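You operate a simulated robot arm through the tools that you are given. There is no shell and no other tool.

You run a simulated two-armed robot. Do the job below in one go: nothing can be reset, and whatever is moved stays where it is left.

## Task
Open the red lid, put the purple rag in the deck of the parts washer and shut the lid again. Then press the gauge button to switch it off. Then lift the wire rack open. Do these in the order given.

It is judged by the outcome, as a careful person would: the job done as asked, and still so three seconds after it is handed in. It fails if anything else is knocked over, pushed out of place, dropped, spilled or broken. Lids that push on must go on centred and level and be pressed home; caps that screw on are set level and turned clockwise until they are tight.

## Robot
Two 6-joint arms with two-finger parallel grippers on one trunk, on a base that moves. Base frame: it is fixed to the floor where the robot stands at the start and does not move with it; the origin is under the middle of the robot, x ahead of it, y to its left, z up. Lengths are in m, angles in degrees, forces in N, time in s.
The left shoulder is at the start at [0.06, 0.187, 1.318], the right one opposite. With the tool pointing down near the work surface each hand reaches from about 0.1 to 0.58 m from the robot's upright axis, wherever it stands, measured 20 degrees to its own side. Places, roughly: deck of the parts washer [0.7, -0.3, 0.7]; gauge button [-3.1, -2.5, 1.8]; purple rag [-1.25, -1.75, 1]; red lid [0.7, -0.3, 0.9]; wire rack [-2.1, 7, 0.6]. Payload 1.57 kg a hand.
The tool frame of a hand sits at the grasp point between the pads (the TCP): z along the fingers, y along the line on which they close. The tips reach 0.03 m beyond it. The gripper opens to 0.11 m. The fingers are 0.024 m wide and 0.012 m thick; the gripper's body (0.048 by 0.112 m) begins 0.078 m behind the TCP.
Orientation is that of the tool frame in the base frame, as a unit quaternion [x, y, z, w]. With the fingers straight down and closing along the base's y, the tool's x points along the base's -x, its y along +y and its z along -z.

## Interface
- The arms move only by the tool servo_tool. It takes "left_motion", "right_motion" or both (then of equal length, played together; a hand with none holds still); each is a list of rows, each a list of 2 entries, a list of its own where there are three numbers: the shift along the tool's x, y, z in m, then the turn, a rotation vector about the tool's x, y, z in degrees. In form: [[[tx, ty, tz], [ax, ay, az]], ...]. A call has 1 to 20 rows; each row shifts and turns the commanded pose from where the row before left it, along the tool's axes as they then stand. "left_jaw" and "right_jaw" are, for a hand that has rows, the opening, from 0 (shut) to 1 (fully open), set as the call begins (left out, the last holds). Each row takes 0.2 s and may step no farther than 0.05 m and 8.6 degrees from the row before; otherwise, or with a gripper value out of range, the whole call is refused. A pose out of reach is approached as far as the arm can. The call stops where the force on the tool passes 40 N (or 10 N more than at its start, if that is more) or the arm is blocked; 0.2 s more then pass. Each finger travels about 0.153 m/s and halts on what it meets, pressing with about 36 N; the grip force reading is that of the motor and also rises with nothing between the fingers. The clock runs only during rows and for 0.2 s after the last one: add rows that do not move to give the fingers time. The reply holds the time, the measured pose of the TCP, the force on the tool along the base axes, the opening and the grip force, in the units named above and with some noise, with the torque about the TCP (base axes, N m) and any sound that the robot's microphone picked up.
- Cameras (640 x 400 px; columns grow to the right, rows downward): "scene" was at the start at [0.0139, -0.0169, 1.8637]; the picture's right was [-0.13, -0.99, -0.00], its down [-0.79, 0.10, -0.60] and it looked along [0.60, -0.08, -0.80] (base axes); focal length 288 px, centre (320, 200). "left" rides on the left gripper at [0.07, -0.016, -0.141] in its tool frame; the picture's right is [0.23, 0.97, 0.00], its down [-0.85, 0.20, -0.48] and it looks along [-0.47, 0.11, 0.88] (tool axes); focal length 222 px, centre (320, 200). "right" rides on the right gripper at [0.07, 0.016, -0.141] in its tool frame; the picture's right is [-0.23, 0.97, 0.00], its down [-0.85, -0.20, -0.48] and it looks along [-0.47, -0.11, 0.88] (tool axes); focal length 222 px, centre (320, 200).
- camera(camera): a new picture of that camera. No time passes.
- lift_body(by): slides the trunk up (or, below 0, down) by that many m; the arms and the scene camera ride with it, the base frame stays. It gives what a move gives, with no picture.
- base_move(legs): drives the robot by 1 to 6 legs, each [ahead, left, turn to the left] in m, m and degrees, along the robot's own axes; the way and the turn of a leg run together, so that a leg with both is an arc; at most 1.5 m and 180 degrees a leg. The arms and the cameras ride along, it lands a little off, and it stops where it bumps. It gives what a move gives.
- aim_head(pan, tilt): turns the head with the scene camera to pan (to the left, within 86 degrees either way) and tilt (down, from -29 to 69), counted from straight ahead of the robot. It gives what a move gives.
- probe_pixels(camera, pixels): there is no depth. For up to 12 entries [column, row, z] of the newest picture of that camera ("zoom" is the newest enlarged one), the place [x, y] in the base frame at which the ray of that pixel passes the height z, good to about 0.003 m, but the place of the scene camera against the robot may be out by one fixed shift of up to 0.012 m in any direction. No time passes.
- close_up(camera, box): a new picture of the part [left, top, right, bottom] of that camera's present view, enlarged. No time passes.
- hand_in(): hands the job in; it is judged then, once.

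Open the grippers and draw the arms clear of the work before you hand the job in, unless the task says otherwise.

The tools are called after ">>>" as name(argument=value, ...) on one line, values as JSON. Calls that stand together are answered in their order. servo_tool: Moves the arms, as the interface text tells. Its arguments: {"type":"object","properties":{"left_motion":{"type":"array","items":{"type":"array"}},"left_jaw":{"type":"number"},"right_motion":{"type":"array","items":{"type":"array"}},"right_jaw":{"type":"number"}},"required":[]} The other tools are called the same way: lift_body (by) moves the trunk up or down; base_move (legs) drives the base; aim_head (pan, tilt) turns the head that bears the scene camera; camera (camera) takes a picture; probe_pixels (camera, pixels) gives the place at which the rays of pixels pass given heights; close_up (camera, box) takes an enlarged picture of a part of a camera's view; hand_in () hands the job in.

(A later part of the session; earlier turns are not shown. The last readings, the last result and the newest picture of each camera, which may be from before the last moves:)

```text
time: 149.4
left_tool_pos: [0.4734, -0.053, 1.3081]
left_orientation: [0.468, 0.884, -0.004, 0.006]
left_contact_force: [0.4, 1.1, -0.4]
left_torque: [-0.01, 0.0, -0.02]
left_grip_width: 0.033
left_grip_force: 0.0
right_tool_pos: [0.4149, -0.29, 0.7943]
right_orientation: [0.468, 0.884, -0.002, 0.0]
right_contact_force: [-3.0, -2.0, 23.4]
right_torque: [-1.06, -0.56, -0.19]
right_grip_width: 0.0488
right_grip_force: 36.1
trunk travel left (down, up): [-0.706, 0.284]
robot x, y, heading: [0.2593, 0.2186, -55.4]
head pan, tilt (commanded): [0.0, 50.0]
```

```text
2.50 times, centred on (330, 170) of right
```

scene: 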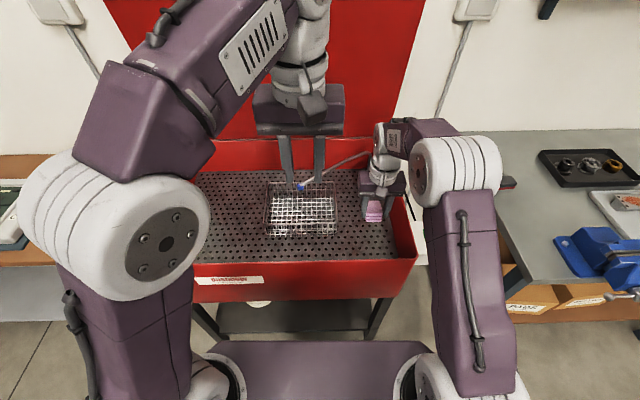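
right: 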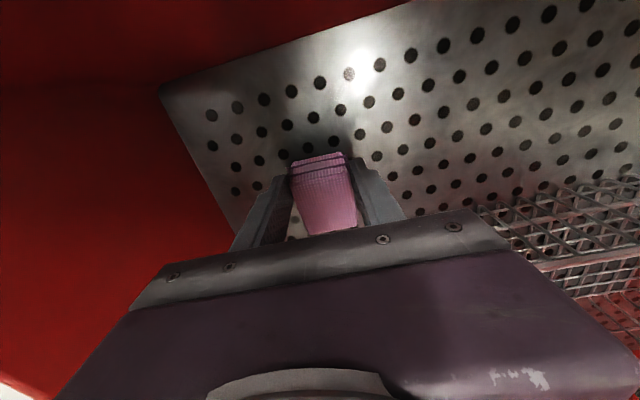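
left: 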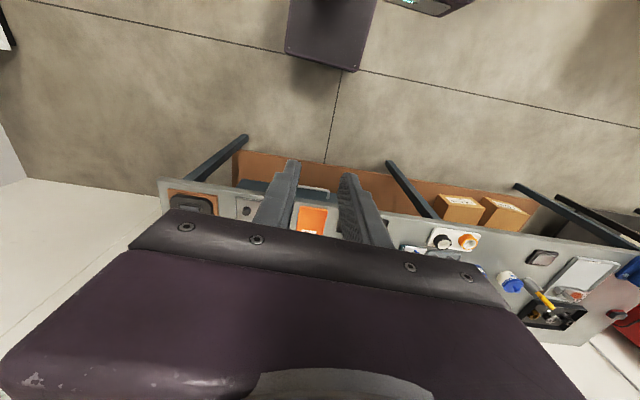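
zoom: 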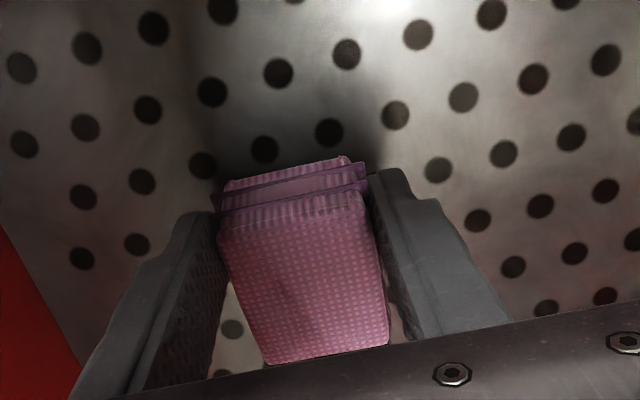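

The rag is tilted (it was gripped with a 15° hand tilt), so its far end touches first. I lift slightly, move 0.07 m deeper, restore the 15° tilt so the rag lies flat, and lower again.

>>> servo_tool(right_motion=[[[0, 0, -0.03], [0, 0, 0]], [[-0.035, 0, 0], [0, -5, 0]], [[-0.035, 0, 0.003], [0, -5, 0]], [[0, 0, 0], [0, -5, 0]], [[0, 0, 0], [0, 0, 0]]])

>>> camera(camera="right")

>>> close_up(camera="scene", box=[240, 130, 460, 290])

```text
time: 150.6
left_tool_pos: [0.4763, -0.057, 1.3069]
left_orientation: [0.468, 0.884, -0.002, 0.005]
left_contact_force: [0.3, 0.3, -0.9]
left_torque: [-0.03, 0.02, 0.0]
left_grip_width: 0.0331
left_grip_force: 0.1
right_tool_pos: [0.4553, -0.3499, 0.8213]
right_orientation: [0.464, 0.877, -0.06, 0.113]
right_contact_force: [0.4, -1.2, 0.4]
right_torque: [0.04, 0.02, 0.04]
right_grip_width: 0.0488
right_grip_force: 36.3
trunk travel left (down, up): [-0.706, 0.284]
robot x, y, heading: [0.2552, 0.2179, -55.7]
head pan, tilt (commanded): [0.0, 50.0]
```

```text
taken
```

right: 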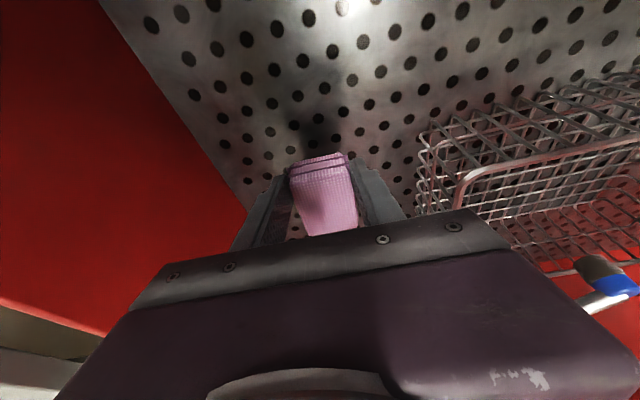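

```text
2.50 times, centred on (350, 210) of scene
```

zoom: 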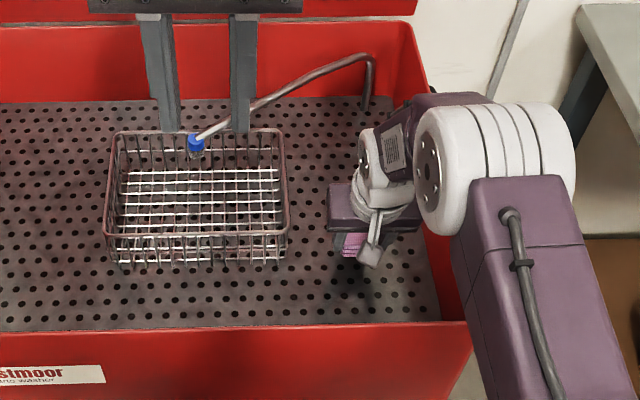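

Now the rag is level and well clear of basket and walls. I lower it in small steps until contact.

>>> servo_tool(right_motion=[[[0.0052, 0, 0.0193], [0, 0, 0]], [[0.0026, 0, 0.0097], [0, 0, 0]], [[0, 0, 0], [0, 0, 0]]])

>>> servo_tool(right_motion=[[[0.001, 0, 0.0039], [0, 0, 0]], [[0, 0, 0], [0, 0, 0]]])

```text
time: 151.4
left_tool_pos: [0.476, -0.0557, 1.307]
left_orientation: [0.469, 0.883, -0.004, 0.006]
left_contact_force: [-0.4, 0.0, 0.7]
left_torque: [0.01, 0.0, -0.03]
left_grip_width: 0.0331
left_grip_force: 0.0
right_tool_pos: [0.4543, -0.3499, 0.7922]
right_orientation: [0.464, 0.877, -0.062, 0.114]
right_contact_force: [-0.9, 0.5, -1.6]
right_torque: [0.03, -0.02, 0.03]
right_grip_width: 0.0488
right_grip_force: 36.2
trunk travel left (down, up): [-0.706, 0.284]
robot x, y, heading: [0.2625, 0.2175, -55.6]
head pan, tilt (commanded): [0.0, 50.0]
```

```text
time: 152.0
left_tool_pos: [0.4754, -0.0559, 1.3081]
left_orientation: [0.468, 0.884, -0.003, 0.006]
left_contact_force: [0.3, 1.1, 1.7]
left_torque: [-0.02, 0.01, 0.0]
left_grip_width: 0.0331
left_grip_force: 0.0
right_tool_pos: [0.4549, -0.3507, 0.7878]
right_orientation: [0.465, 0.876, -0.061, 0.114]
right_contact_force: [-0.1, 0.3, -0.8]
right_torque: [-0.04, 0.0, -0.02]
right_grip_width: 0.0492
right_grip_force: 36.0
trunk travel left (down, up): [-0.706, 0.284]
robot x, y, heading: [0.2584, 0.2154, -55.8]
head pan, tilt (commanded): [0.0, 50.0]
```

No contact yet at 0.788; I continue down in 3–4 mm steps.

>>> servo_tool(right_motion=[[[0.001, 0, 0.0035], [0, 0, 0]], [[0, 0, 0], [0, 0, 0]]])

>>> servo_tool(right_motion=[[[0.0008, 0, 0.003], [0, 0, 0]], [[0, 0, 0], [0, 0, 0]]])

>>> close_up(camera="right", box=[220, 90, 440, 250])

```text
time: 152.6
left_tool_pos: [0.4749, -0.0563, 1.308]
left_orientation: [0.468, 0.884, -0.002, 0.006]
left_contact_force: [-0.5, 0.8, -0.6]
left_torque: [-0.01, 0.0, -0.01]
left_grip_width: 0.0328
left_grip_force: 0.0
right_tool_pos: [0.4544, -0.3496, 0.7849]
right_orientation: [0.464, 0.877, -0.061, 0.113]
right_contact_force: [-0.2, 0.0, 0.4]
right_torque: [-0.01, 0.02, -0.01]
right_grip_width: 0.0489
right_grip_force: 35.7
trunk travel left (down, up): [-0.706, 0.284]
robot x, y, heading: [0.2619, 0.2164, -55.5]
head pan, tilt (commanded): [0.0, 50.0]
```

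```text
time: 153.2
left_tool_pos: [0.4752, -0.0553, 1.3083]
left_orientation: [0.468, 0.883, -0.003, 0.006]
left_contact_force: [0.5, -0.5, 0.4]
left_torque: [-0.04, -0.01, -0.01]
left_grip_width: 0.0329
left_grip_force: 0.1
right_tool_pos: [0.4547, -0.3495, 0.7826]
right_orientation: [0.465, 0.876, -0.062, 0.114]
right_contact_force: [-1.9, 0.5, 8.8]
right_torque: [0.07, 0.0, 0.0]
right_grip_width: 0.0488
right_grip_force: 35.4
trunk travel left (down, up): [-0.706, 0.284]
robot x, y, heading: [0.2626, 0.2153, -55.9]
head pan, tilt (commanded): [0.0, 50.0]
```

```text
2.50 times, centred on (330, 170) of right
```

zoom: 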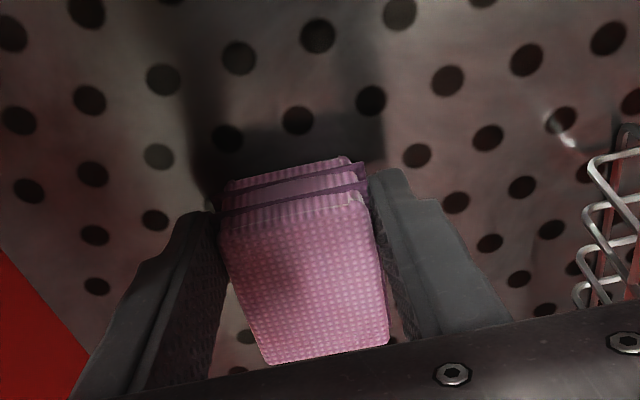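

Contact at 8.8 N with no torque: the rag rests flat on the deck. I open the jaw moderately and retreat up along the tool axis.

>>> servo_tool(right_motion=[[[0, 0, 0], [0, 0, 0]], [[0, 0, 0], [0, 0, 0]]], right_jaw=0.65)

>>> servo_tool(right_motion=[[[0, 0, -0.02], [0, 0, 0]], [[0, 0, -0.03], [0, 0, 0]], [[0, 0, -0.04], [0, 0, 0]]])

>>> camera(camera="right")

```text
time: 153.8
left_tool_pos: [0.4754, -0.0556, 1.3075]
left_orientation: [0.468, 0.884, -0.003, 0.006]
left_contact_force: [-0.1, 0.3, 0.0]
left_torque: [0.0, 0.03, 0.0]
left_grip_width: 0.0332
left_grip_force: 0.1
right_tool_pos: [0.4543, -0.3507, 0.7811]
right_orientation: [0.464, 0.876, -0.062, 0.113]
right_contact_force: [1.2, 0.5, -0.5]
right_torque: [0.03, -0.02, -0.01]
right_grip_width: 0.0713
right_grip_force: 0.0
trunk travel left (down, up): [-0.706, 0.284]
robot x, y, heading: [0.2592, 0.2124, -55.7]
head pan, tilt (commanded): [0.0, 50.0]
```

```text
time: 154.6
left_tool_pos: [0.4752, -0.0556, 1.3072]
left_orientation: [0.468, 0.884, -0.003, 0.006]
left_contact_force: [0.4, 0.0, 0.8]
left_torque: [0.0, -0.02, 0.02]
left_grip_width: 0.0332
left_grip_force: 0.0
right_tool_pos: [0.4434, -0.3294, 0.869]
right_orientation: [0.464, 0.876, -0.063, 0.112]
right_contact_force: [0.0, -0.4, 0.0]
right_torque: [0.0, -0.03, 0.01]
right_grip_width: 0.0716
right_grip_force: 0.0
trunk travel left (down, up): [-0.706, 0.284]
robot x, y, heading: [0.2627, 0.2148, -55.7]
head pan, tilt (commanded): [0.0, 50.0]
```

```text
taken
```

right: 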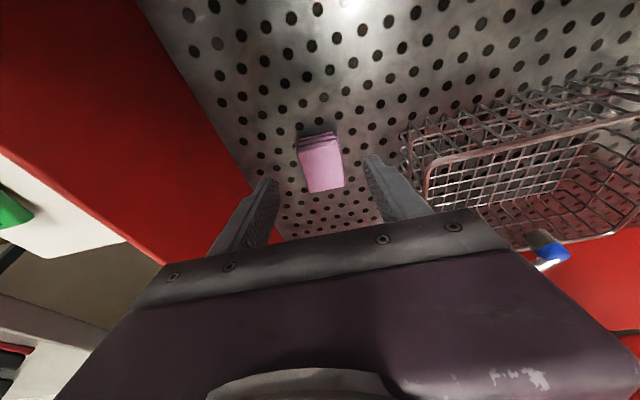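

The rag lies flat on the deck and the hand is clear. I raise the trunk and then pull the right hand back and level it.

>>> lift_body(by=0.28)

>>> servo_tool(right_motion=[[[0.03, 0, -0.02], [0, 5, 0]], [[0.03, 0, -0.02], [0, 5, 0]], [[0.03, 0, -0.02], [0, 5, 0]], [[0.03, 0, -0.03], [0, 0, 0]], [[0.02, 0, -0.03], [0, 0, 0]]])

>>> camera(camera="scene")

```text
time: 157.4
left_tool_pos: [0.4766, -0.0564, 1.5867]
left_orientation: [0.468, 0.884, -0.003, 0.005]
left_contact_force: [0.0, -0.4, 0.0]
left_torque: [-0.02, 0.0, -0.02]
left_grip_width: 0.0329
left_grip_force: 0.2
right_tool_pos: [0.4439, -0.3292, 1.1493]
right_orientation: [0.465, 0.876, -0.062, 0.113]
right_contact_force: [0.1, 0.0, 0.0]
right_torque: [0.01, -0.02, 0.02]
right_grip_width: 0.0713
right_grip_force: 0.1
trunk travel left (down, up): [-0.986, 0.004]
robot x, y, heading: [0.2601, 0.2164, -55.9]
head pan, tilt (commanded): [0.0, 50.0]
```

```text
time: 158.6
left_tool_pos: [0.474, -0.0537, 1.5881]
left_orientation: [0.468, 0.884, -0.003, 0.006]
left_contact_force: [-0.2, 0.5, 0.2]
left_torque: [-0.05, -0.04, 0.03]
left_grip_width: 0.0329
left_grip_force: 0.0
right_tool_pos: [0.3587, -0.2072, 1.2548]
right_orientation: [0.468, 0.884, -0.001, -0.001]
right_contact_force: [0.1, 1.2, 0.3]
right_torque: [-0.04, -0.02, 0.01]
right_grip_width: 0.0715
right_grip_force: 0.1
trunk travel left (down, up): [-0.986, 0.004]
robot x, y, heading: [0.2576, 0.2143, -55.8]
head pan, tilt (commanded): [0.0, 50.0]
```

```text
taken
```

scene: 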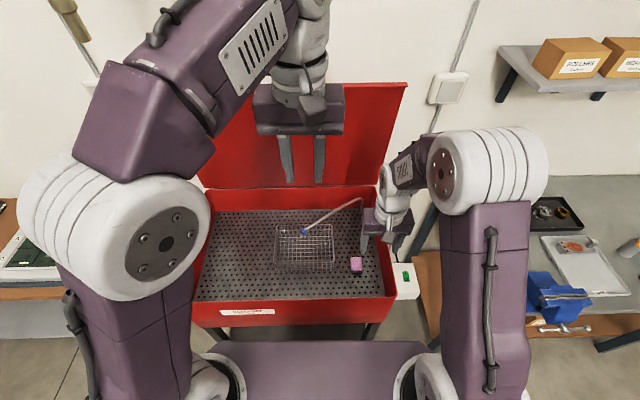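

The rag (356,263) is on the deck. Now I look at the open lid and its handle to plan closing.

>>> aim_head(pan=5, tilt=25)

>>> camera(camera="scene")

>>> camera(camera="left")

```text
time: 159.5
left_tool_pos: [0.4768, -0.057, 1.5875]
left_orientation: [0.468, 0.884, -0.003, 0.006]
left_contact_force: [0.1, -0.1, -0.6]
left_torque: [0.03, 0.0, 0.01]
left_grip_width: 0.0329
left_grip_force: 0.0
right_tool_pos: [0.361, -0.209, 1.2532]
right_orientation: [0.469, 0.883, -0.001, -0.002]
right_contact_force: [-0.1, -0.4, 0.5]
right_torque: [0.02, 0.02, 0.01]
right_grip_width: 0.0715
right_grip_force: 0.0
trunk travel left (down, up): [-0.986, 0.004]
robot x, y, heading: [0.2567, 0.2133, -55.8]
head pan, tilt (commanded): [5.0, 25.0]
```

```text
taken
```

scene: 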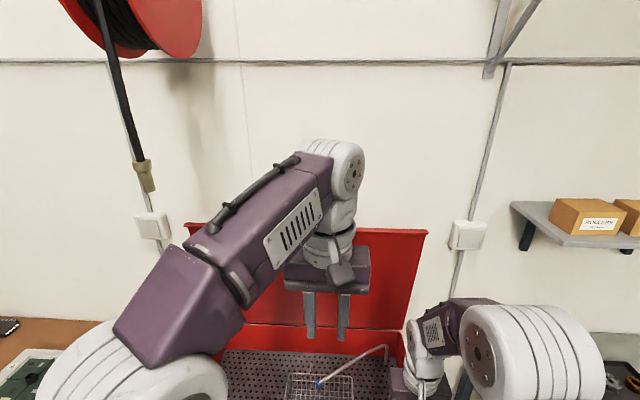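

```text
taken
```

left: 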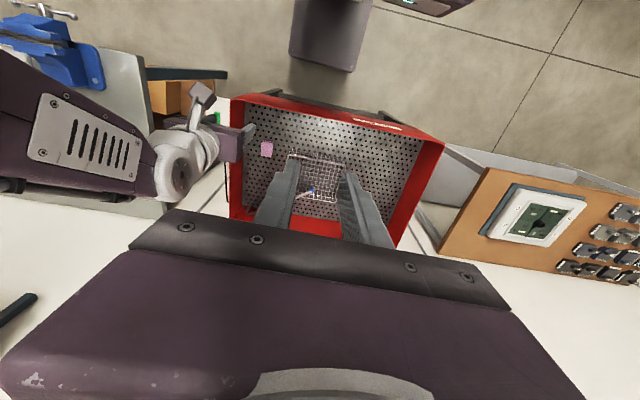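

I probe the lid's top edge ends (190,225) and (427,231) at several heights to find the lid's open angle.

>>> probe_pixels(camera="scene", pixels=[[190, 225, 1.4], [190, 225, 1.44], [190, 225, 1.46], [190, 225, 1.48], [427, 231, 1.4], [427, 231, 1.44], [427, 231, 1.46], [427, 231, 1.48]])

```text
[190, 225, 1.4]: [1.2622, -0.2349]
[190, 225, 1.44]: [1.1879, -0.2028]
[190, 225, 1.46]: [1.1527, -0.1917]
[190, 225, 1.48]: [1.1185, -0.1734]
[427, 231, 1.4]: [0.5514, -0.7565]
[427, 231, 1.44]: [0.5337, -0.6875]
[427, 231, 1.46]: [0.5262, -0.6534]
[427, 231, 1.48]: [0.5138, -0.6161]
```

The lid rests at about 82°, so the bar should be near z≈1.50, v≈-0.84, u≈0.475. I shift the base left to line the left arm up with the handle, then reconfigure the left hand to point forward with vertical jaws.

>>> base_move(legs=[[-0.06, 0.14, 0]])

>>> servo_tool(left_motion=[[[-0.03, 0, 0.03], [0, 0, 0]], [[-0.03, 0, 0.03], [0, 0, 0]], [[-0.03, 0, 0.03], [0, 0, 0]], [[-0.03, 0, 0.03], [0, 0, 0]], [[-0.02, 0, 0.02], [0, -8.18, 0]], [[0, 0, 0], [0, -8.18, 0]], [[0, 0, 0], [0, -8.18, 0]], [[0, 0, 0], [0, -8.18, 0]], [[0, 0, 0], [0, -8.18, 0]], [[0, 0, 0], [0, -8.18, 0]], [[0, 0, 0], [0, -8.18, 0]], [[0, 0, 0.01], [0, -8.18, 0]], [[0, 0, 0.01], [0, -8.18, 0]], [[0, 0, 0.01], [0, -8.18, 0]], [[0, 0, 0.01], [0, -8.18, 0]]], left_jaw=0.36)

>>> servo_tool(left_motion=[[[0, 0, 0.01], [0, 0, 8.18]], [[0, 0, 0.01], [0, 0, 8.18]], [[0, 0, 0.01], [0, 0, 8.18]], [[0, 0, 0], [0, 0, 8.18]], [[0, 0, 0], [0, 0, 8.18]], [[0, 0, 0], [0, 0, 8.18]], [[0, 0, 0], [0, 0, 8.18]], [[0, 0, 0], [0, 0, 8.18]], [[0, 0, 0], [0, 0, 8.18]], [[0, 0, 0], [0, 0, 8.18]], [[0, 0, 0], [0, 0, 8.18]]])

>>> camera(camera="left")

>>> camera(camera="scene")

```text
time: 160.9
left_tool_pos: [0.5568, 0.0693, 1.588]
left_orientation: [0.469, 0.883, -0.001, 0.006]
left_contact_force: [0.3, -0.9, -0.2]
left_torque: [0.0, 0.03, 0.01]
left_grip_width: 0.033
left_grip_force: 0.0
right_tool_pos: [0.4413, -0.0824, 1.2516]
right_orientation: [0.468, 0.884, 0.001, -0.003]
right_contact_force: [0.5, -0.2, 0.7]
right_torque: [0.02, 0.01, 0.03]
right_grip_width: 0.0714
right_grip_force: 0.1
trunk travel left (down, up): [-0.986, 0.004]
robot x, y, heading: [0.3435, 0.3443, -55.6]
head pan, tilt (commanded): [5.0, 25.0]
```

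```text
time: 164.1
left_tool_pos: [0.6591, -0.0786, 1.4368]
left_orientation: [0.33, 0.622, -0.33, 0.628]
left_contact_force: [0.4, -0.3, -0.4]
left_torque: [-0.01, 0.02, -0.01]
left_grip_width: 0.0397
left_grip_force: 0.1
right_tool_pos: [0.4443, -0.0814, 1.2531]
right_orientation: [0.468, 0.883, -0.001, -0.002]
right_contact_force: [-0.3, 0.6, -0.3]
right_torque: [0.04, 0.01, -0.02]
right_grip_width: 0.0718
right_grip_force: 0.1
trunk travel left (down, up): [-0.986, 0.004]
robot x, y, heading: [0.3436, 0.3433, -55.8]
head pan, tilt (commanded): [5.0, 25.0]
```

```text
time: 166.5
left_tool_pos: [0.6751, -0.1, 1.4354]
left_orientation: [0.672, 0.206, 0.209, 0.679]
left_contact_force: [-0.2, -0.7, 0.2]
left_torque: [-0.02, 0.02, 0.01]
left_grip_width: 0.0398
left_grip_force: 0.0
right_tool_pos: [0.4434, -0.0794, 1.252]
right_orientation: [0.468, 0.883, 0.0, -0.002]
right_contact_force: [-0.2, 0.3, 0.6]
right_torque: [0.0, 0.01, -0.03]
right_grip_width: 0.0716
right_grip_force: 0.1
trunk travel left (down, up): [-0.986, 0.004]
robot x, y, heading: [0.3416, 0.3444, -56.0]
head pan, tilt (commanded): [5.0, 25.0]
```

```text
taken
```

left: 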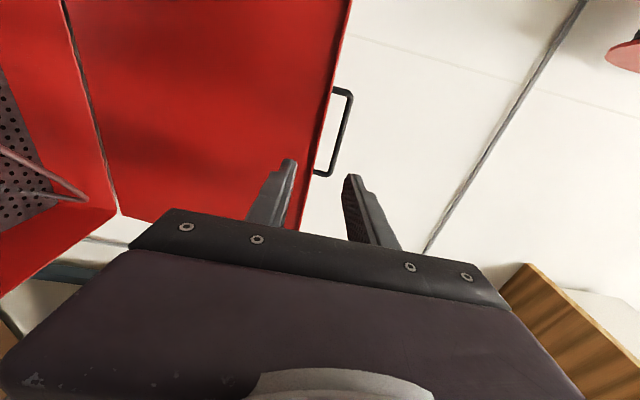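

```text
taken
```

scene: 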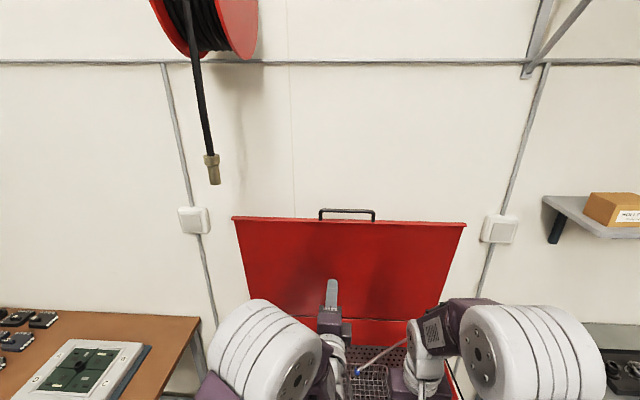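

The handle is now clearly visible: bar from (321,210) to (373,211) in the scene and (350,92)–(330,174) in the left camera. I triangulate it.

>>> close_up(camera="left", box=[260, 60, 420, 200])

>>> probe_pixels(camera="left", pixels=[[349, 93, 1.46], [349, 93, 1.48], [349, 93, 1.5], [349, 93, 1.52], [331, 174, 1.46], [331, 174, 1.48], [331, 174, 1.5], [331, 174, 1.52]])

>>> probe_pixels(camera="scene", pixels=[[321, 210, 1.46], [321, 210, 1.48], [321, 210, 1.5], [321, 210, 1.52], [373, 211, 1.46], [373, 211, 1.48], [373, 211, 1.5], [373, 211, 1.52]])

```text
2.86 times, centred on (340, 130) of left
```

zoom: 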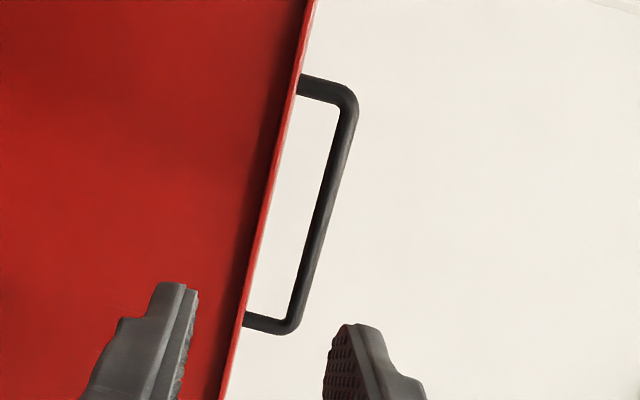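

```text
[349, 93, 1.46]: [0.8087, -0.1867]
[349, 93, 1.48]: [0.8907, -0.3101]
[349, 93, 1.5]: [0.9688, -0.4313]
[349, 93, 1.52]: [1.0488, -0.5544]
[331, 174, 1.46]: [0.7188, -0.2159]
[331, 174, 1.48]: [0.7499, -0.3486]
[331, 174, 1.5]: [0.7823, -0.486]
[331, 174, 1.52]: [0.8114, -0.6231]
```

```text
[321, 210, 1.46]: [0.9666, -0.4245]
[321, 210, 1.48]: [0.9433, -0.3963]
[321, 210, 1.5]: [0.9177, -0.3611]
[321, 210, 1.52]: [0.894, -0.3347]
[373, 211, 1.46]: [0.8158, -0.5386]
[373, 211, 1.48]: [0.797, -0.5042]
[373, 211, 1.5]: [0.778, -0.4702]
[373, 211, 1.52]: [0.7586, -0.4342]
```

The bar is at u 0.378–0.559, v≈-0.833, z≈1.494. To keep the left arm from over-stretching I shift the base 0.12 m right while moving the left hand 0.11 m left, so the shoulder is directly behind the handle.

>>> base_move(legs=[[0, -0.12, 0]])

>>> servo_tool(left_motion=[[[0.04, 0.02, 0], [0, 0, 0]], [[0.04, 0.02, 0], [0, 0, 0]], [[0.03, 0.018, 0], [0, 0, 0]]])

>>> aim_head(pan=0, tilt=68)

>>> camera(camera="scene")

```text
time: 167.7
left_tool_pos: [0.5834, -0.163, 1.4357]
left_orientation: [0.672, 0.209, 0.207, 0.68]
left_contact_force: [-0.1, 0.8, 0.3]
left_torque: [-0.04, 0.02, -0.07]
left_grip_width: 0.0396
left_grip_force: 0.1
right_tool_pos: [0.3512, -0.1426, 1.2534]
right_orientation: [0.468, 0.884, -0.002, -0.004]
right_contact_force: [0.1, 1.1, 0.0]
right_torque: [-0.02, 0.1, -0.01]
right_grip_width: 0.0715
right_grip_force: 0.1
trunk travel left (down, up): [-0.986, 0.004]
robot x, y, heading: [0.2444, 0.2802, -55.8]
head pan, tilt (commanded): [5.0, 25.0]
```

```text
time: 168.5
left_tool_pos: [0.6579, -0.1113, 1.4951]
left_orientation: [0.671, 0.209, 0.211, 0.679]
left_contact_force: [-1.0, 0.1, 0.7]
left_torque: [-0.01, 0.04, -0.01]
left_grip_width: 0.0395
left_grip_force: 0.1
left hand out of reach, approached as far as the arm can: row 3
right_tool_pos: [0.3442, -0.1454, 1.2522]
right_orientation: [0.469, 0.883, -0.001, -0.002]
right_contact_force: [-0.5, -0.6, -0.5]
right_torque: [-0.01, -0.04, -0.01]
right_grip_width: 0.0713
right_grip_force: 0.1
trunk travel left (down, up): [-0.986, 0.004]
robot x, y, heading: [0.2472, 0.2835, -55.8]
head pan, tilt (commanded): [5.0, 25.0]
```

```text
time: 169.6
left_tool_pos: [0.6594, -0.11, 1.4951]
left_orientation: [0.671, 0.21, 0.211, 0.679]
left_contact_force: [0.1, -0.8, -0.4]
left_torque: [0.01, -0.01, 0.0]
left_grip_width: 0.0396
left_grip_force: 0.0
right_tool_pos: [0.3477, -0.1458, 1.2536]
right_orientation: [0.469, 0.883, -0.001, -0.003]
right_contact_force: [-0.2, -0.1, 0.0]
right_torque: [-0.01, -0.01, -0.03]
right_grip_width: 0.0716
right_grip_force: 0.1
trunk travel left (down, up): [-0.986, 0.004]
robot x, y, heading: [0.2462, 0.2786, -55.8]
head pan, tilt (commanded): [0.0, 68.0]
```

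```text
taken
```

scene: 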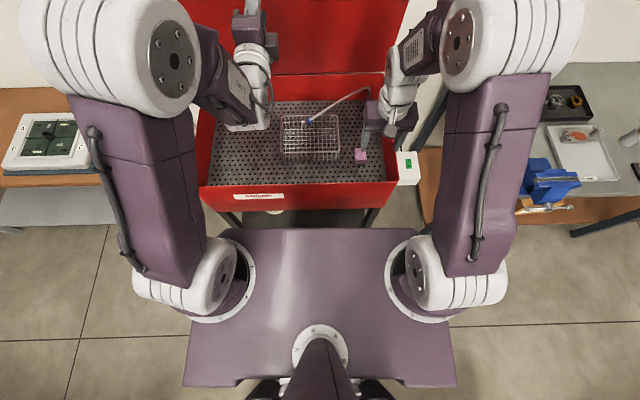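

TCP is at z 1.495, u 0.483. I move the base forward 0.1 m and use the right camera to check the base's clearance to the washer's legs.

>>> base_move(legs=[[0.1, 0, 0]])

>>> camera(camera="right")

>>> camera(camera="left")

```text
time: 170.8
left_tool_pos: [0.7095, -0.1845, 1.4998]
left_orientation: [0.669, 0.209, 0.213, 0.681]
left_contact_force: [0.3, 0.7, -0.1]
left_torque: [0.02, 0.03, 0.03]
left_grip_width: 0.0399
left_grip_force: 0.1
right_tool_pos: [0.3977, -0.2204, 1.2565]
right_orientation: [0.468, 0.884, -0.003, 0.0]
right_contact_force: [-0.5, 0.8, -0.1]
right_torque: [-0.1, -0.04, 0.04]
right_grip_width: 0.0716
right_grip_force: 0.1
trunk travel left (down, up): [-0.986, 0.004]
robot x, y, heading: [0.2999, 0.1948, -55.6]
head pan, tilt (commanded): [0.0, 68.0]
```

```text
taken
```

right: 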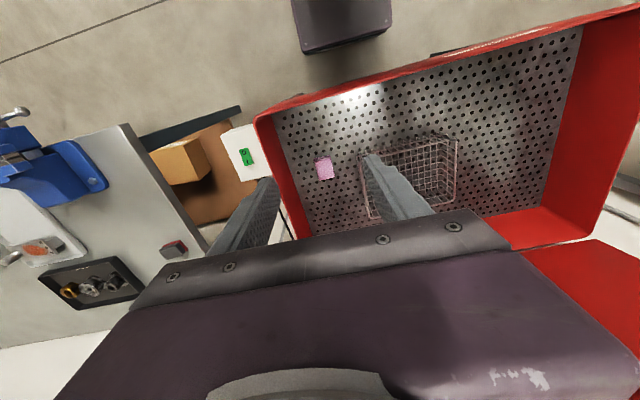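

```text
taken
```

left: 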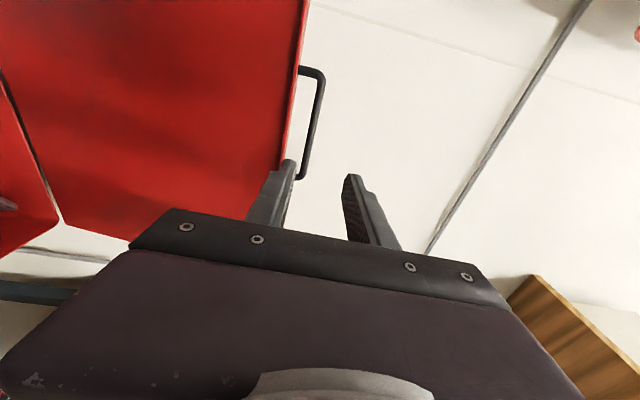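

I probe the base front edge and the visible floor gap below the washer's rim.

>>> probe_pixels(camera="right", pixels=[[303, 52, 0.12], [390, 29, 0.12], [347, 42, 0.0], [347, 42, 0.2], [350, 75, 0.0], [430, 53, 0.05], [300, 97, 0.9]])

>>> close_up(camera="right", box=[260, 0, 500, 130])

```text
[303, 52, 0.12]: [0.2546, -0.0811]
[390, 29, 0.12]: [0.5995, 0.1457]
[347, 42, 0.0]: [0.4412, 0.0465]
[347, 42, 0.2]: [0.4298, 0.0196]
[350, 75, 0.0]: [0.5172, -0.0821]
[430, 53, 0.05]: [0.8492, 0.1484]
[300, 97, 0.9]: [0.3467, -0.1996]
```

```text
2.67 times, centred on (380, 65) of right
```

zoom: 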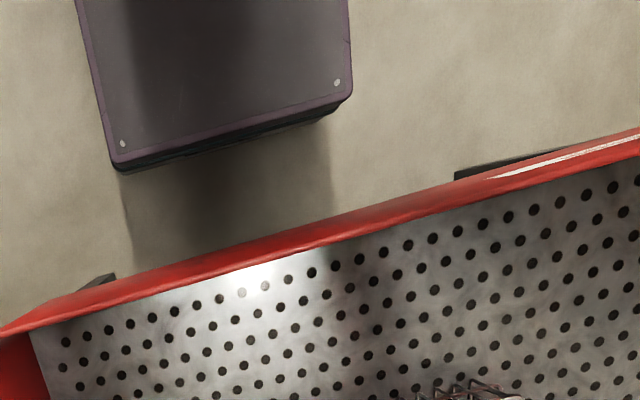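

The base front is at v≈-0.213 with floor visible to v≈-0.36, so another 0.08 m is safe. I advance 0.08 m and then look with the left camera.

>>> base_move(legs=[[0.08, 0, 0]])

>>> servo_tool(left_motion=[[[0, 0, 0.04], [0, 0, 0]], [[0, 0, 0.04], [0, 0, 0]]])

>>> camera(camera="left")

>>> aim_head(pan=0, tilt=25)

>>> camera(camera="scene")

```text
time: 171.8
left_tool_pos: [0.7535, -0.2501, 1.5006]
left_orientation: [0.669, 0.209, 0.212, 0.681]
left_contact_force: [0.0, 0.6, 0.7]
left_torque: [0.04, 0.02, 0.02]
left_grip_width: 0.0399
left_grip_force: 0.0
right_tool_pos: [0.4429, -0.2853, 1.2563]
right_orientation: [0.468, 0.884, -0.003, 0.0]
right_contact_force: [-0.6, 0.4, 0.4]
right_torque: [-0.04, -0.06, -0.03]
right_grip_width: 0.0717
right_grip_force: 0.1
trunk travel left (down, up): [-0.986, 0.004]
robot x, y, heading: [0.3461, 0.128, -55.8]
head pan, tilt (commanded): [0.0, 68.0]
```

```text
time: 172.4
left_tool_pos: [0.7982, -0.328, 1.4989]
left_orientation: [0.671, 0.212, 0.213, 0.678]
left_contact_force: [0.1, -0.3, -0.4]
left_torque: [0.02, 0.03, 0.01]
left_grip_width: 0.0397
left_grip_force: 0.0
left hand out of reach, approached as far as the arm can: row 1, 2
right_tool_pos: [0.4472, -0.2922, 1.2531]
right_orientation: [0.468, 0.884, 0.0, -0.003]
right_contact_force: [-0.9, -0.2, 0.9]
right_torque: [-0.04, -0.01, -0.02]
right_grip_width: 0.0715
right_grip_force: 0.1
trunk travel left (down, up): [-0.986, 0.004]
robot x, y, heading: [0.3499, 0.1325, -55.6]
head pan, tilt (commanded): [0.0, 68.0]
```

```text
taken
```

left: 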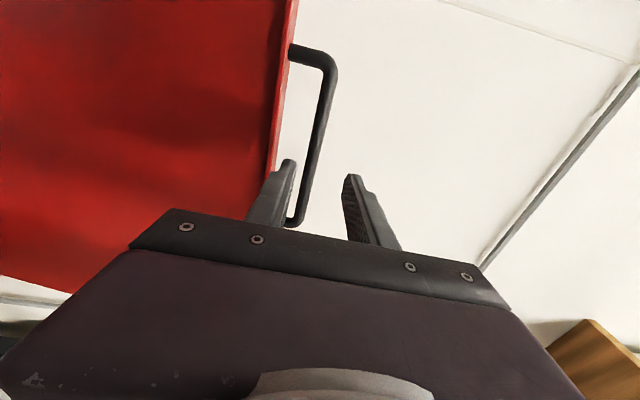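

```text
time: 173.6
left_tool_pos: [0.7974, -0.3297, 1.4971]
left_orientation: [0.672, 0.211, 0.214, 0.677]
left_contact_force: [0.1, 0.2, -0.2]
left_torque: [0.06, 0.0, 0.01]
left_grip_width: 0.0396
left_grip_force: 0.1
right_tool_pos: [0.4483, -0.2944, 1.2539]
right_orientation: [0.468, 0.884, 0.0, -0.004]
right_contact_force: [-0.1, -0.1, -0.4]
right_torque: [-0.01, -0.05, 0.02]
right_grip_width: 0.0716
right_grip_force: 0.1
trunk travel left (down, up): [-0.986, 0.004]
robot x, y, heading: [0.3441, 0.1277, -55.8]
head pan, tilt (commanded): [0.0, 25.0]
```

```text
taken
```

scene: 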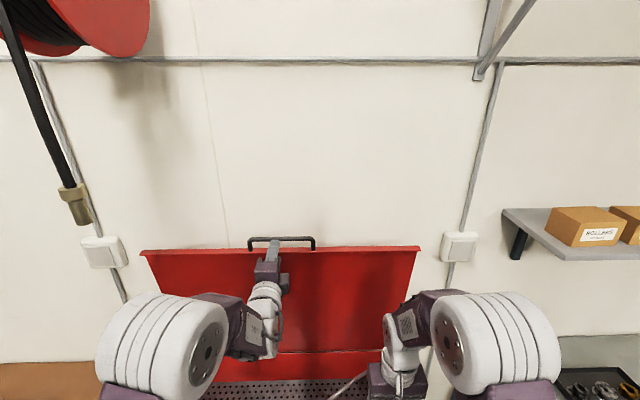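

The hand moved almost the full distance; the bar is still ~0.11 m ahead and vertically between the fingers. I advance 0.06 m more and re-check.

>>> servo_tool(left_motion=[[[0, 0, 0.03], [0, 0, 0]], [[0, 0, 0.03], [0, 0, 0]]])

>>> camera(camera="left")

>>> close_up(camera="scene", box=[200, 200, 360, 300])

```text
time: 174.2
left_tool_pos: [0.8324, -0.3825, 1.4968]
left_orientation: [0.672, 0.213, 0.214, 0.677]
left_contact_force: [1.2, -1.0, -0.2]
left_torque: [-0.01, -0.02, 0.0]
left_grip_width: 0.0398
left_grip_force: 0.0
right_tool_pos: [0.4497, -0.2958, 1.2523]
right_orientation: [0.468, 0.884, 0.0, -0.004]
right_contact_force: [-0.1, -0.8, -0.9]
right_torque: [-0.01, 0.0, -0.02]
right_grip_width: 0.0716
right_grip_force: 0.2
trunk travel left (down, up): [-0.986, 0.004]
robot x, y, heading: [0.3483, 0.1356, -55.6]
head pan, tilt (commanded): [0.0, 25.0]
```

```text
taken
```

left: 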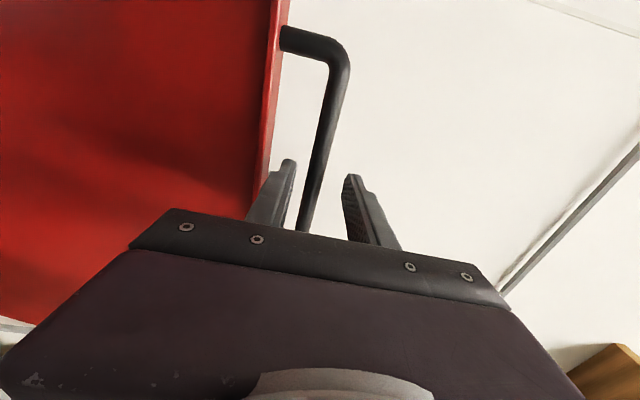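

```text
4.00 times, centred on (280, 250) of scene
```

zoom: 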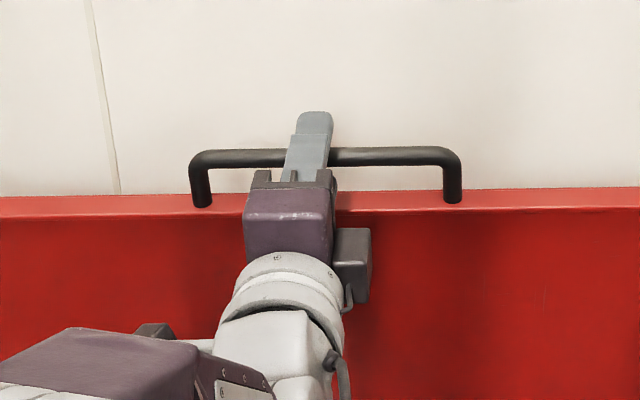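

Alignment is good: bar (col ≈320) between finger tips (290 and 350), and the lower finger clears the lid rim. I advance 0.045 m and grip.

>>> servo_tool(left_motion=[[[0, 0, 0.025], [0, 0, 0]], [[0, 0, 0.02], [0, 0, 0]]])

>>> camera(camera="left")

>>> close_up(camera="scene", box=[200, 200, 360, 300])

```text
time: 174.8
left_tool_pos: [0.8588, -0.4192, 1.4968]
left_orientation: [0.672, 0.211, 0.213, 0.677]
left_contact_force: [-0.3, -0.4, 0.1]
left_torque: [-0.03, -0.01, 0.01]
left_grip_width: 0.0397
left_grip_force: 0.0
right_tool_pos: [0.4497, -0.2947, 1.2536]
right_orientation: [0.468, 0.884, 0.0, -0.003]
right_contact_force: [0.4, -0.7, -0.5]
right_torque: [-0.01, 0.0, 0.04]
right_grip_width: 0.0715
right_grip_force: 0.1
trunk travel left (down, up): [-0.986, 0.004]
robot x, y, heading: [0.3445, 0.1294, -55.7]
head pan, tilt (commanded): [0.0, 25.0]
```

```text
taken
```

left: 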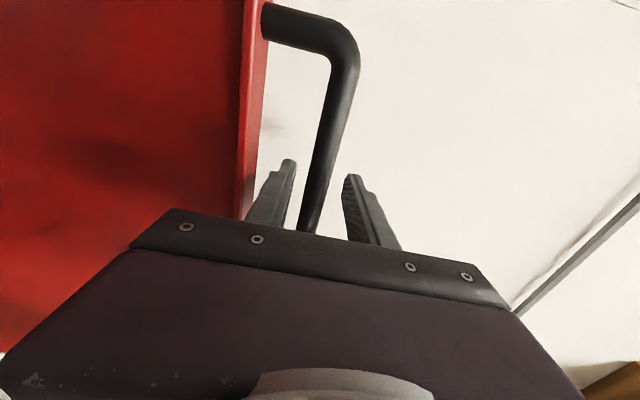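

```text
4.00 times, centred on (280, 250) of scene
```

zoom: 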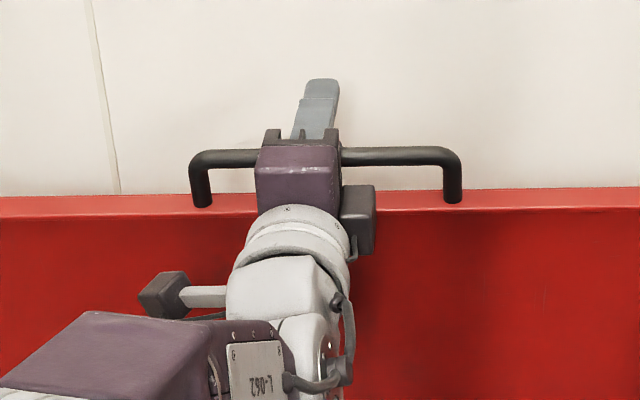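

The TCP is at the bar's depth. I close the jaw on it.

>>> servo_tool(left_motion=[[[0, 0, 0], [0, 0, 0]], [[0, 0, 0], [0, 0, 0]], [[0, 0, 0], [0, 0, 0]]], left_jaw=0)

>>> camera(camera="left")

```text
time: 175.6
left_tool_pos: [0.858, -0.4197, 1.4907]
left_orientation: [0.677, 0.212, 0.212, 0.672]
left_contact_force: [-7.4, 6.8, -33.2]
left_torque: [-0.25, -0.77, 0.48]
left_grip_width: 0.0139
left_grip_force: 30.0
right_tool_pos: [0.4491, -0.296, 1.2518]
right_orientation: [0.467, 0.884, 0.0, -0.003]
right_contact_force: [-0.7, -0.5, 1.0]
right_torque: [0.0, 0.0, -0.02]
right_grip_width: 0.0715
right_grip_force: 0.1
trunk travel left (down, up): [-0.986, 0.004]
robot x, y, heading: [0.3495, 0.13, -55.7]
head pan, tilt (commanded): [0.0, 25.0]
```

```text
taken
```

left: 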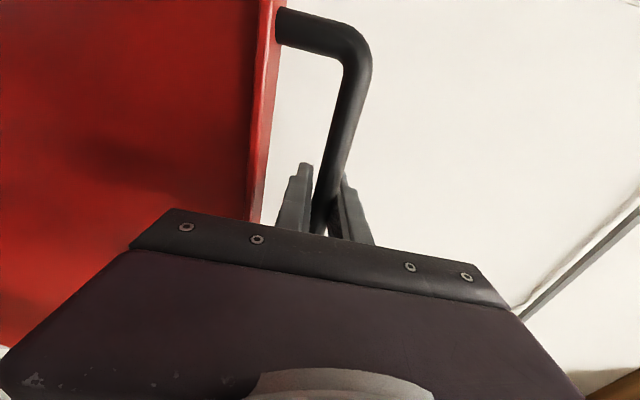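

Gripped, but the bar sits ~6 mm lower, giving 33 N vertical load. I relax by lowering the hand 6 mm.

>>> servo_tool(left_motion=[[[0, -0.006, 0], [0, 0, 0]], [[0, 0, 0], [0, 0, 0]]])

```text
time: 176.2
left_tool_pos: [0.8582, -0.4191, 1.4916]
left_orientation: [0.671, 0.213, 0.214, 0.677]
left_contact_force: [-2.1, 2.1, -17.1]
left_torque: [0.17, -0.63, -0.87]
left_grip_width: 0.0137
left_grip_force: 30.2
right_tool_pos: [0.4478, -0.2944, 1.2527]
right_orientation: [0.468, 0.884, 0.0, -0.004]
right_contact_force: [-0.4, 0.3, 0.3]
right_torque: [-0.01, -0.03, 0.0]
right_grip_width: 0.0714
right_grip_force: 0.2
trunk travel left (down, up): [-0.986, 0.004]
robot x, y, heading: [0.3463, 0.1316, -55.9]
head pan, tilt (commanded): [0.0, 25.0]
```

I begin closing: three small rows along the arc (pull back, slightly down), with a slight nose-down pitch.

>>> servo_tool(left_motion=[[[0, -0.0063, -0.021], [1.5, 0, 0]], [[0, -0.0046, -0.0208], [1.5, 0, 0]], [[0, -0.0059, -0.0205], [1.5, 0, 0]]])

>>> camera(camera="scene")

```text
time: 176.9
left_tool_pos: [0.8227, -0.368, 1.4763]
left_orientation: [0.698, 0.218, 0.205, 0.65]
left_contact_force: [-2.7, -9.0, -7.8]
left_torque: [-0.03, -0.44, 0.29]
left_grip_width: 0.0136
left_grip_force: 30.7
right_tool_pos: [0.4477, -0.2992, 1.2521]
right_orientation: [0.469, 0.883, 0.001, -0.003]
right_contact_force: [-0.4, 0.0, -0.1]
right_torque: [0.03, 0.01, 0.0]
right_grip_width: 0.0716
right_grip_force: 0.0
trunk travel left (down, up): [-0.986, 0.004]
robot x, y, heading: [0.3454, 0.1294, -55.8]
head pan, tilt (commanded): [0.0, 25.0]
```

```text
taken
```

scene: 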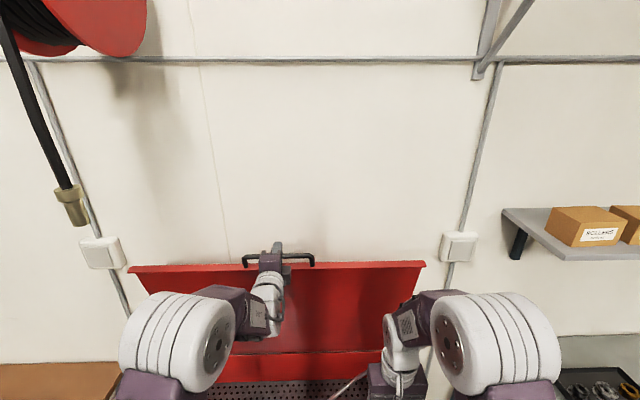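

The lid follows the pull with low force. I continue along the arc.

>>> servo_tool(left_motion=[[[0, -0.0071, -0.0201], [1.5, 0, 0]], [[0, -0.0083, -0.0196], [1.5, 0, 0]], [[0, -0.0095, -0.0191], [1.5, 0, 0]], [[0, -0.0106, -0.0184], [1.5, 0, 0]]])

>>> camera(camera="left")

```text
time: 177.9
left_tool_pos: [0.7748, -0.3028, 1.4478]
left_orientation: [0.732, 0.228, 0.191, 0.612]
left_contact_force: [-4.5, -10.9, -13.1]
left_torque: [-0.02, -0.13, 0.31]
left_grip_width: 0.014
left_grip_force: 30.1
right_tool_pos: [0.4474, -0.2971, 1.251]
right_orientation: [0.468, 0.884, 0.001, -0.003]
right_contact_force: [-0.3, 0.1, -0.5]
right_torque: [0.0, 0.01, 0.01]
right_grip_width: 0.0713
right_grip_force: 0.1
trunk travel left (down, up): [-0.986, 0.004]
robot x, y, heading: [0.3468, 0.1297, -55.5]
head pan, tilt (commanded): [0.0, 25.0]
```

```text
taken
```

left: 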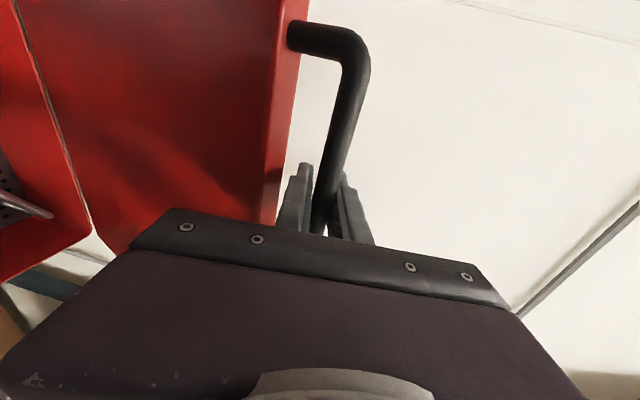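

Following well (≈66°). For the base/trunk phase I loosen to a cage and pitch the hand further nose-down (to ~35°) so the upper finger can push the bar along its arc.

>>> servo_tool(left_motion=[[[0, 0, 0], [6, 0, 0]], [[0, 0, 0], [6, 0, 0]], [[0, 0, 0], [6, 0, 0]], [[0, 0, 0], [6, 0, 0]]], left_jaw=0.27)

>>> camera(camera="left")

>>> camera(camera="scene")

```text
time: 178.9
left_tool_pos: [0.776, -0.2993, 1.4495]
left_orientation: [0.843, 0.262, 0.139, 0.449]
left_contact_force: [0.2, -0.5, 4.5]
left_torque: [-0.04, 0.0, 0.0]
left_grip_width: 0.0333
left_grip_force: 1.9
right_tool_pos: [0.4472, -0.2932, 1.2537]
right_orientation: [0.468, 0.884, -0.001, -0.002]
right_contact_force: [-0.4, 0.0, -0.8]
right_torque: [0.0, 0.01, 0.03]
right_grip_width: 0.0714
right_grip_force: 0.0
trunk travel left (down, up): [-0.986, 0.004]
robot x, y, heading: [0.3489, 0.1286, -55.9]
head pan, tilt (commanded): [0.0, 25.0]
```

```text
taken
```

left: 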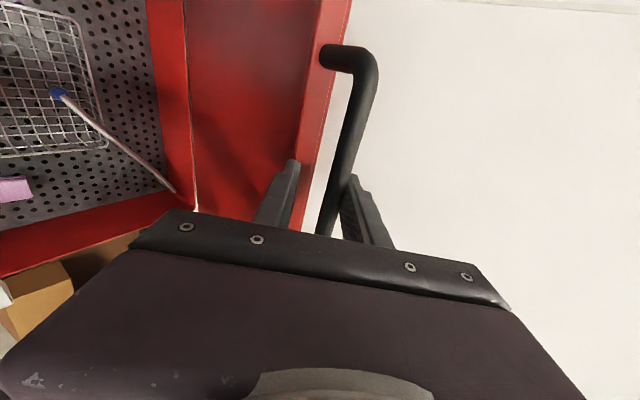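

```text
taken
```

scene: 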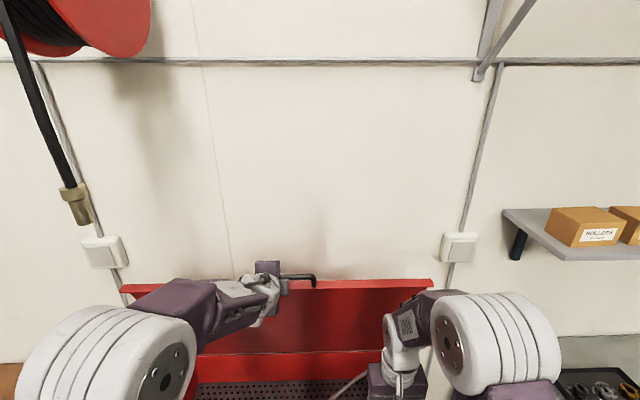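

Bar rests against the upper finger with 4.5 N. I now lower by alternating small trunk-down and base-back steps.

>>> lift_body(by=-0.014)

>>> base_move(legs=[[-0.028, 0, 0]])

>>> lift_body(by=-0.015)

>>> base_move(legs=[[-0.028, 0, 0]])

>>> camera(camera="left")

```text
time: 179.6
left_tool_pos: [0.7749, -0.2977, 1.4337]
left_orientation: [0.843, 0.262, 0.139, 0.449]
left_contact_force: [0.3, -0.7, 5.9]
left_torque: [-0.1, 0.0, 0.06]
left_grip_width: 0.0334
left_grip_force: 1.4
right_tool_pos: [0.4479, -0.2925, 1.2396]
right_orientation: [0.468, 0.884, 0.0, -0.003]
right_contact_force: [-0.4, 0.2, -0.3]
right_torque: [0.02, 0.0, -0.02]
right_grip_width: 0.0717
right_grip_force: 0.0
trunk travel left (down, up): [-0.972, 0.018]
robot x, y, heading: [0.347, 0.1257, -55.8]
head pan, tilt (commanded): [0.0, 25.0]
```

```text
time: 180.4
left_tool_pos: [0.7616, -0.2781, 1.4347]
left_orientation: [0.843, 0.263, 0.139, 0.448]
left_contact_force: [0.0, -0.5, 3.5]
left_torque: [0.19, 0.14, -0.02]
left_grip_width: 0.0357
left_grip_force: 2.8
right_tool_pos: [0.4327, -0.2724, 1.2382]
right_orientation: [0.468, 0.884, 0.0, -0.003]
right_contact_force: [0.3, -1.0, -0.2]
right_torque: [0.04, 0.03, -0.04]
right_grip_width: 0.0715
right_grip_force: 0.1
trunk travel left (down, up): [-0.972, 0.018]
robot x, y, heading: [0.3279, 0.1556, -55.5]
head pan, tilt (commanded): [0.0, 25.0]
```

```text
time: 181.0
left_tool_pos: [0.758, -0.2749, 1.4207]
left_orientation: [0.843, 0.261, 0.14, 0.45]
left_contact_force: [1.3, -0.7, 5.3]
left_torque: [0.0, 0.05, 0.0]
left_grip_width: 0.0338
left_grip_force: 2.5
right_tool_pos: [0.4307, -0.2693, 1.2245]
right_orientation: [0.468, 0.884, -0.001, -0.003]
right_contact_force: [-0.3, 0.6, 0.1]
right_torque: [-0.04, 0.0, -0.04]
right_grip_width: 0.0715
right_grip_force: 0.0
trunk travel left (down, up): [-0.957, 0.033]
robot x, y, heading: [0.327, 0.1566, -56.0]
head pan, tilt (commanded): [0.0, 25.0]
```

```text
time: 181.8
left_tool_pos: [0.7458, -0.2566, 1.4201]
left_orientation: [0.843, 0.262, 0.139, 0.448]
left_contact_force: [0.8, -1.3, 8.5]
left_torque: [-0.24, -0.07, 0.09]
left_grip_width: 0.0365
left_grip_force: 3.5
right_tool_pos: [0.4175, -0.2508, 1.223]
right_orientation: [0.468, 0.884, 0.0, -0.004]
right_contact_force: [1.7, 0.4, 0.2]
right_torque: [0.03, 0.02, 0.0]
right_grip_width: 0.0715
right_grip_force: 0.1
trunk travel left (down, up): [-0.957, 0.033]
robot x, y, heading: [0.3136, 0.1785, -55.9]
head pan, tilt (commanded): [0.0, 25.0]
```

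```text
taken
```

left: 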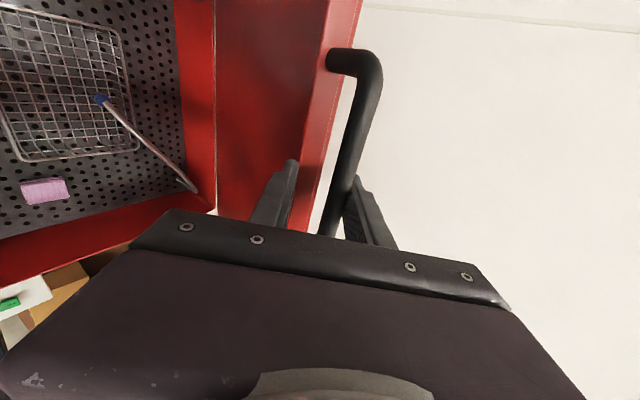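

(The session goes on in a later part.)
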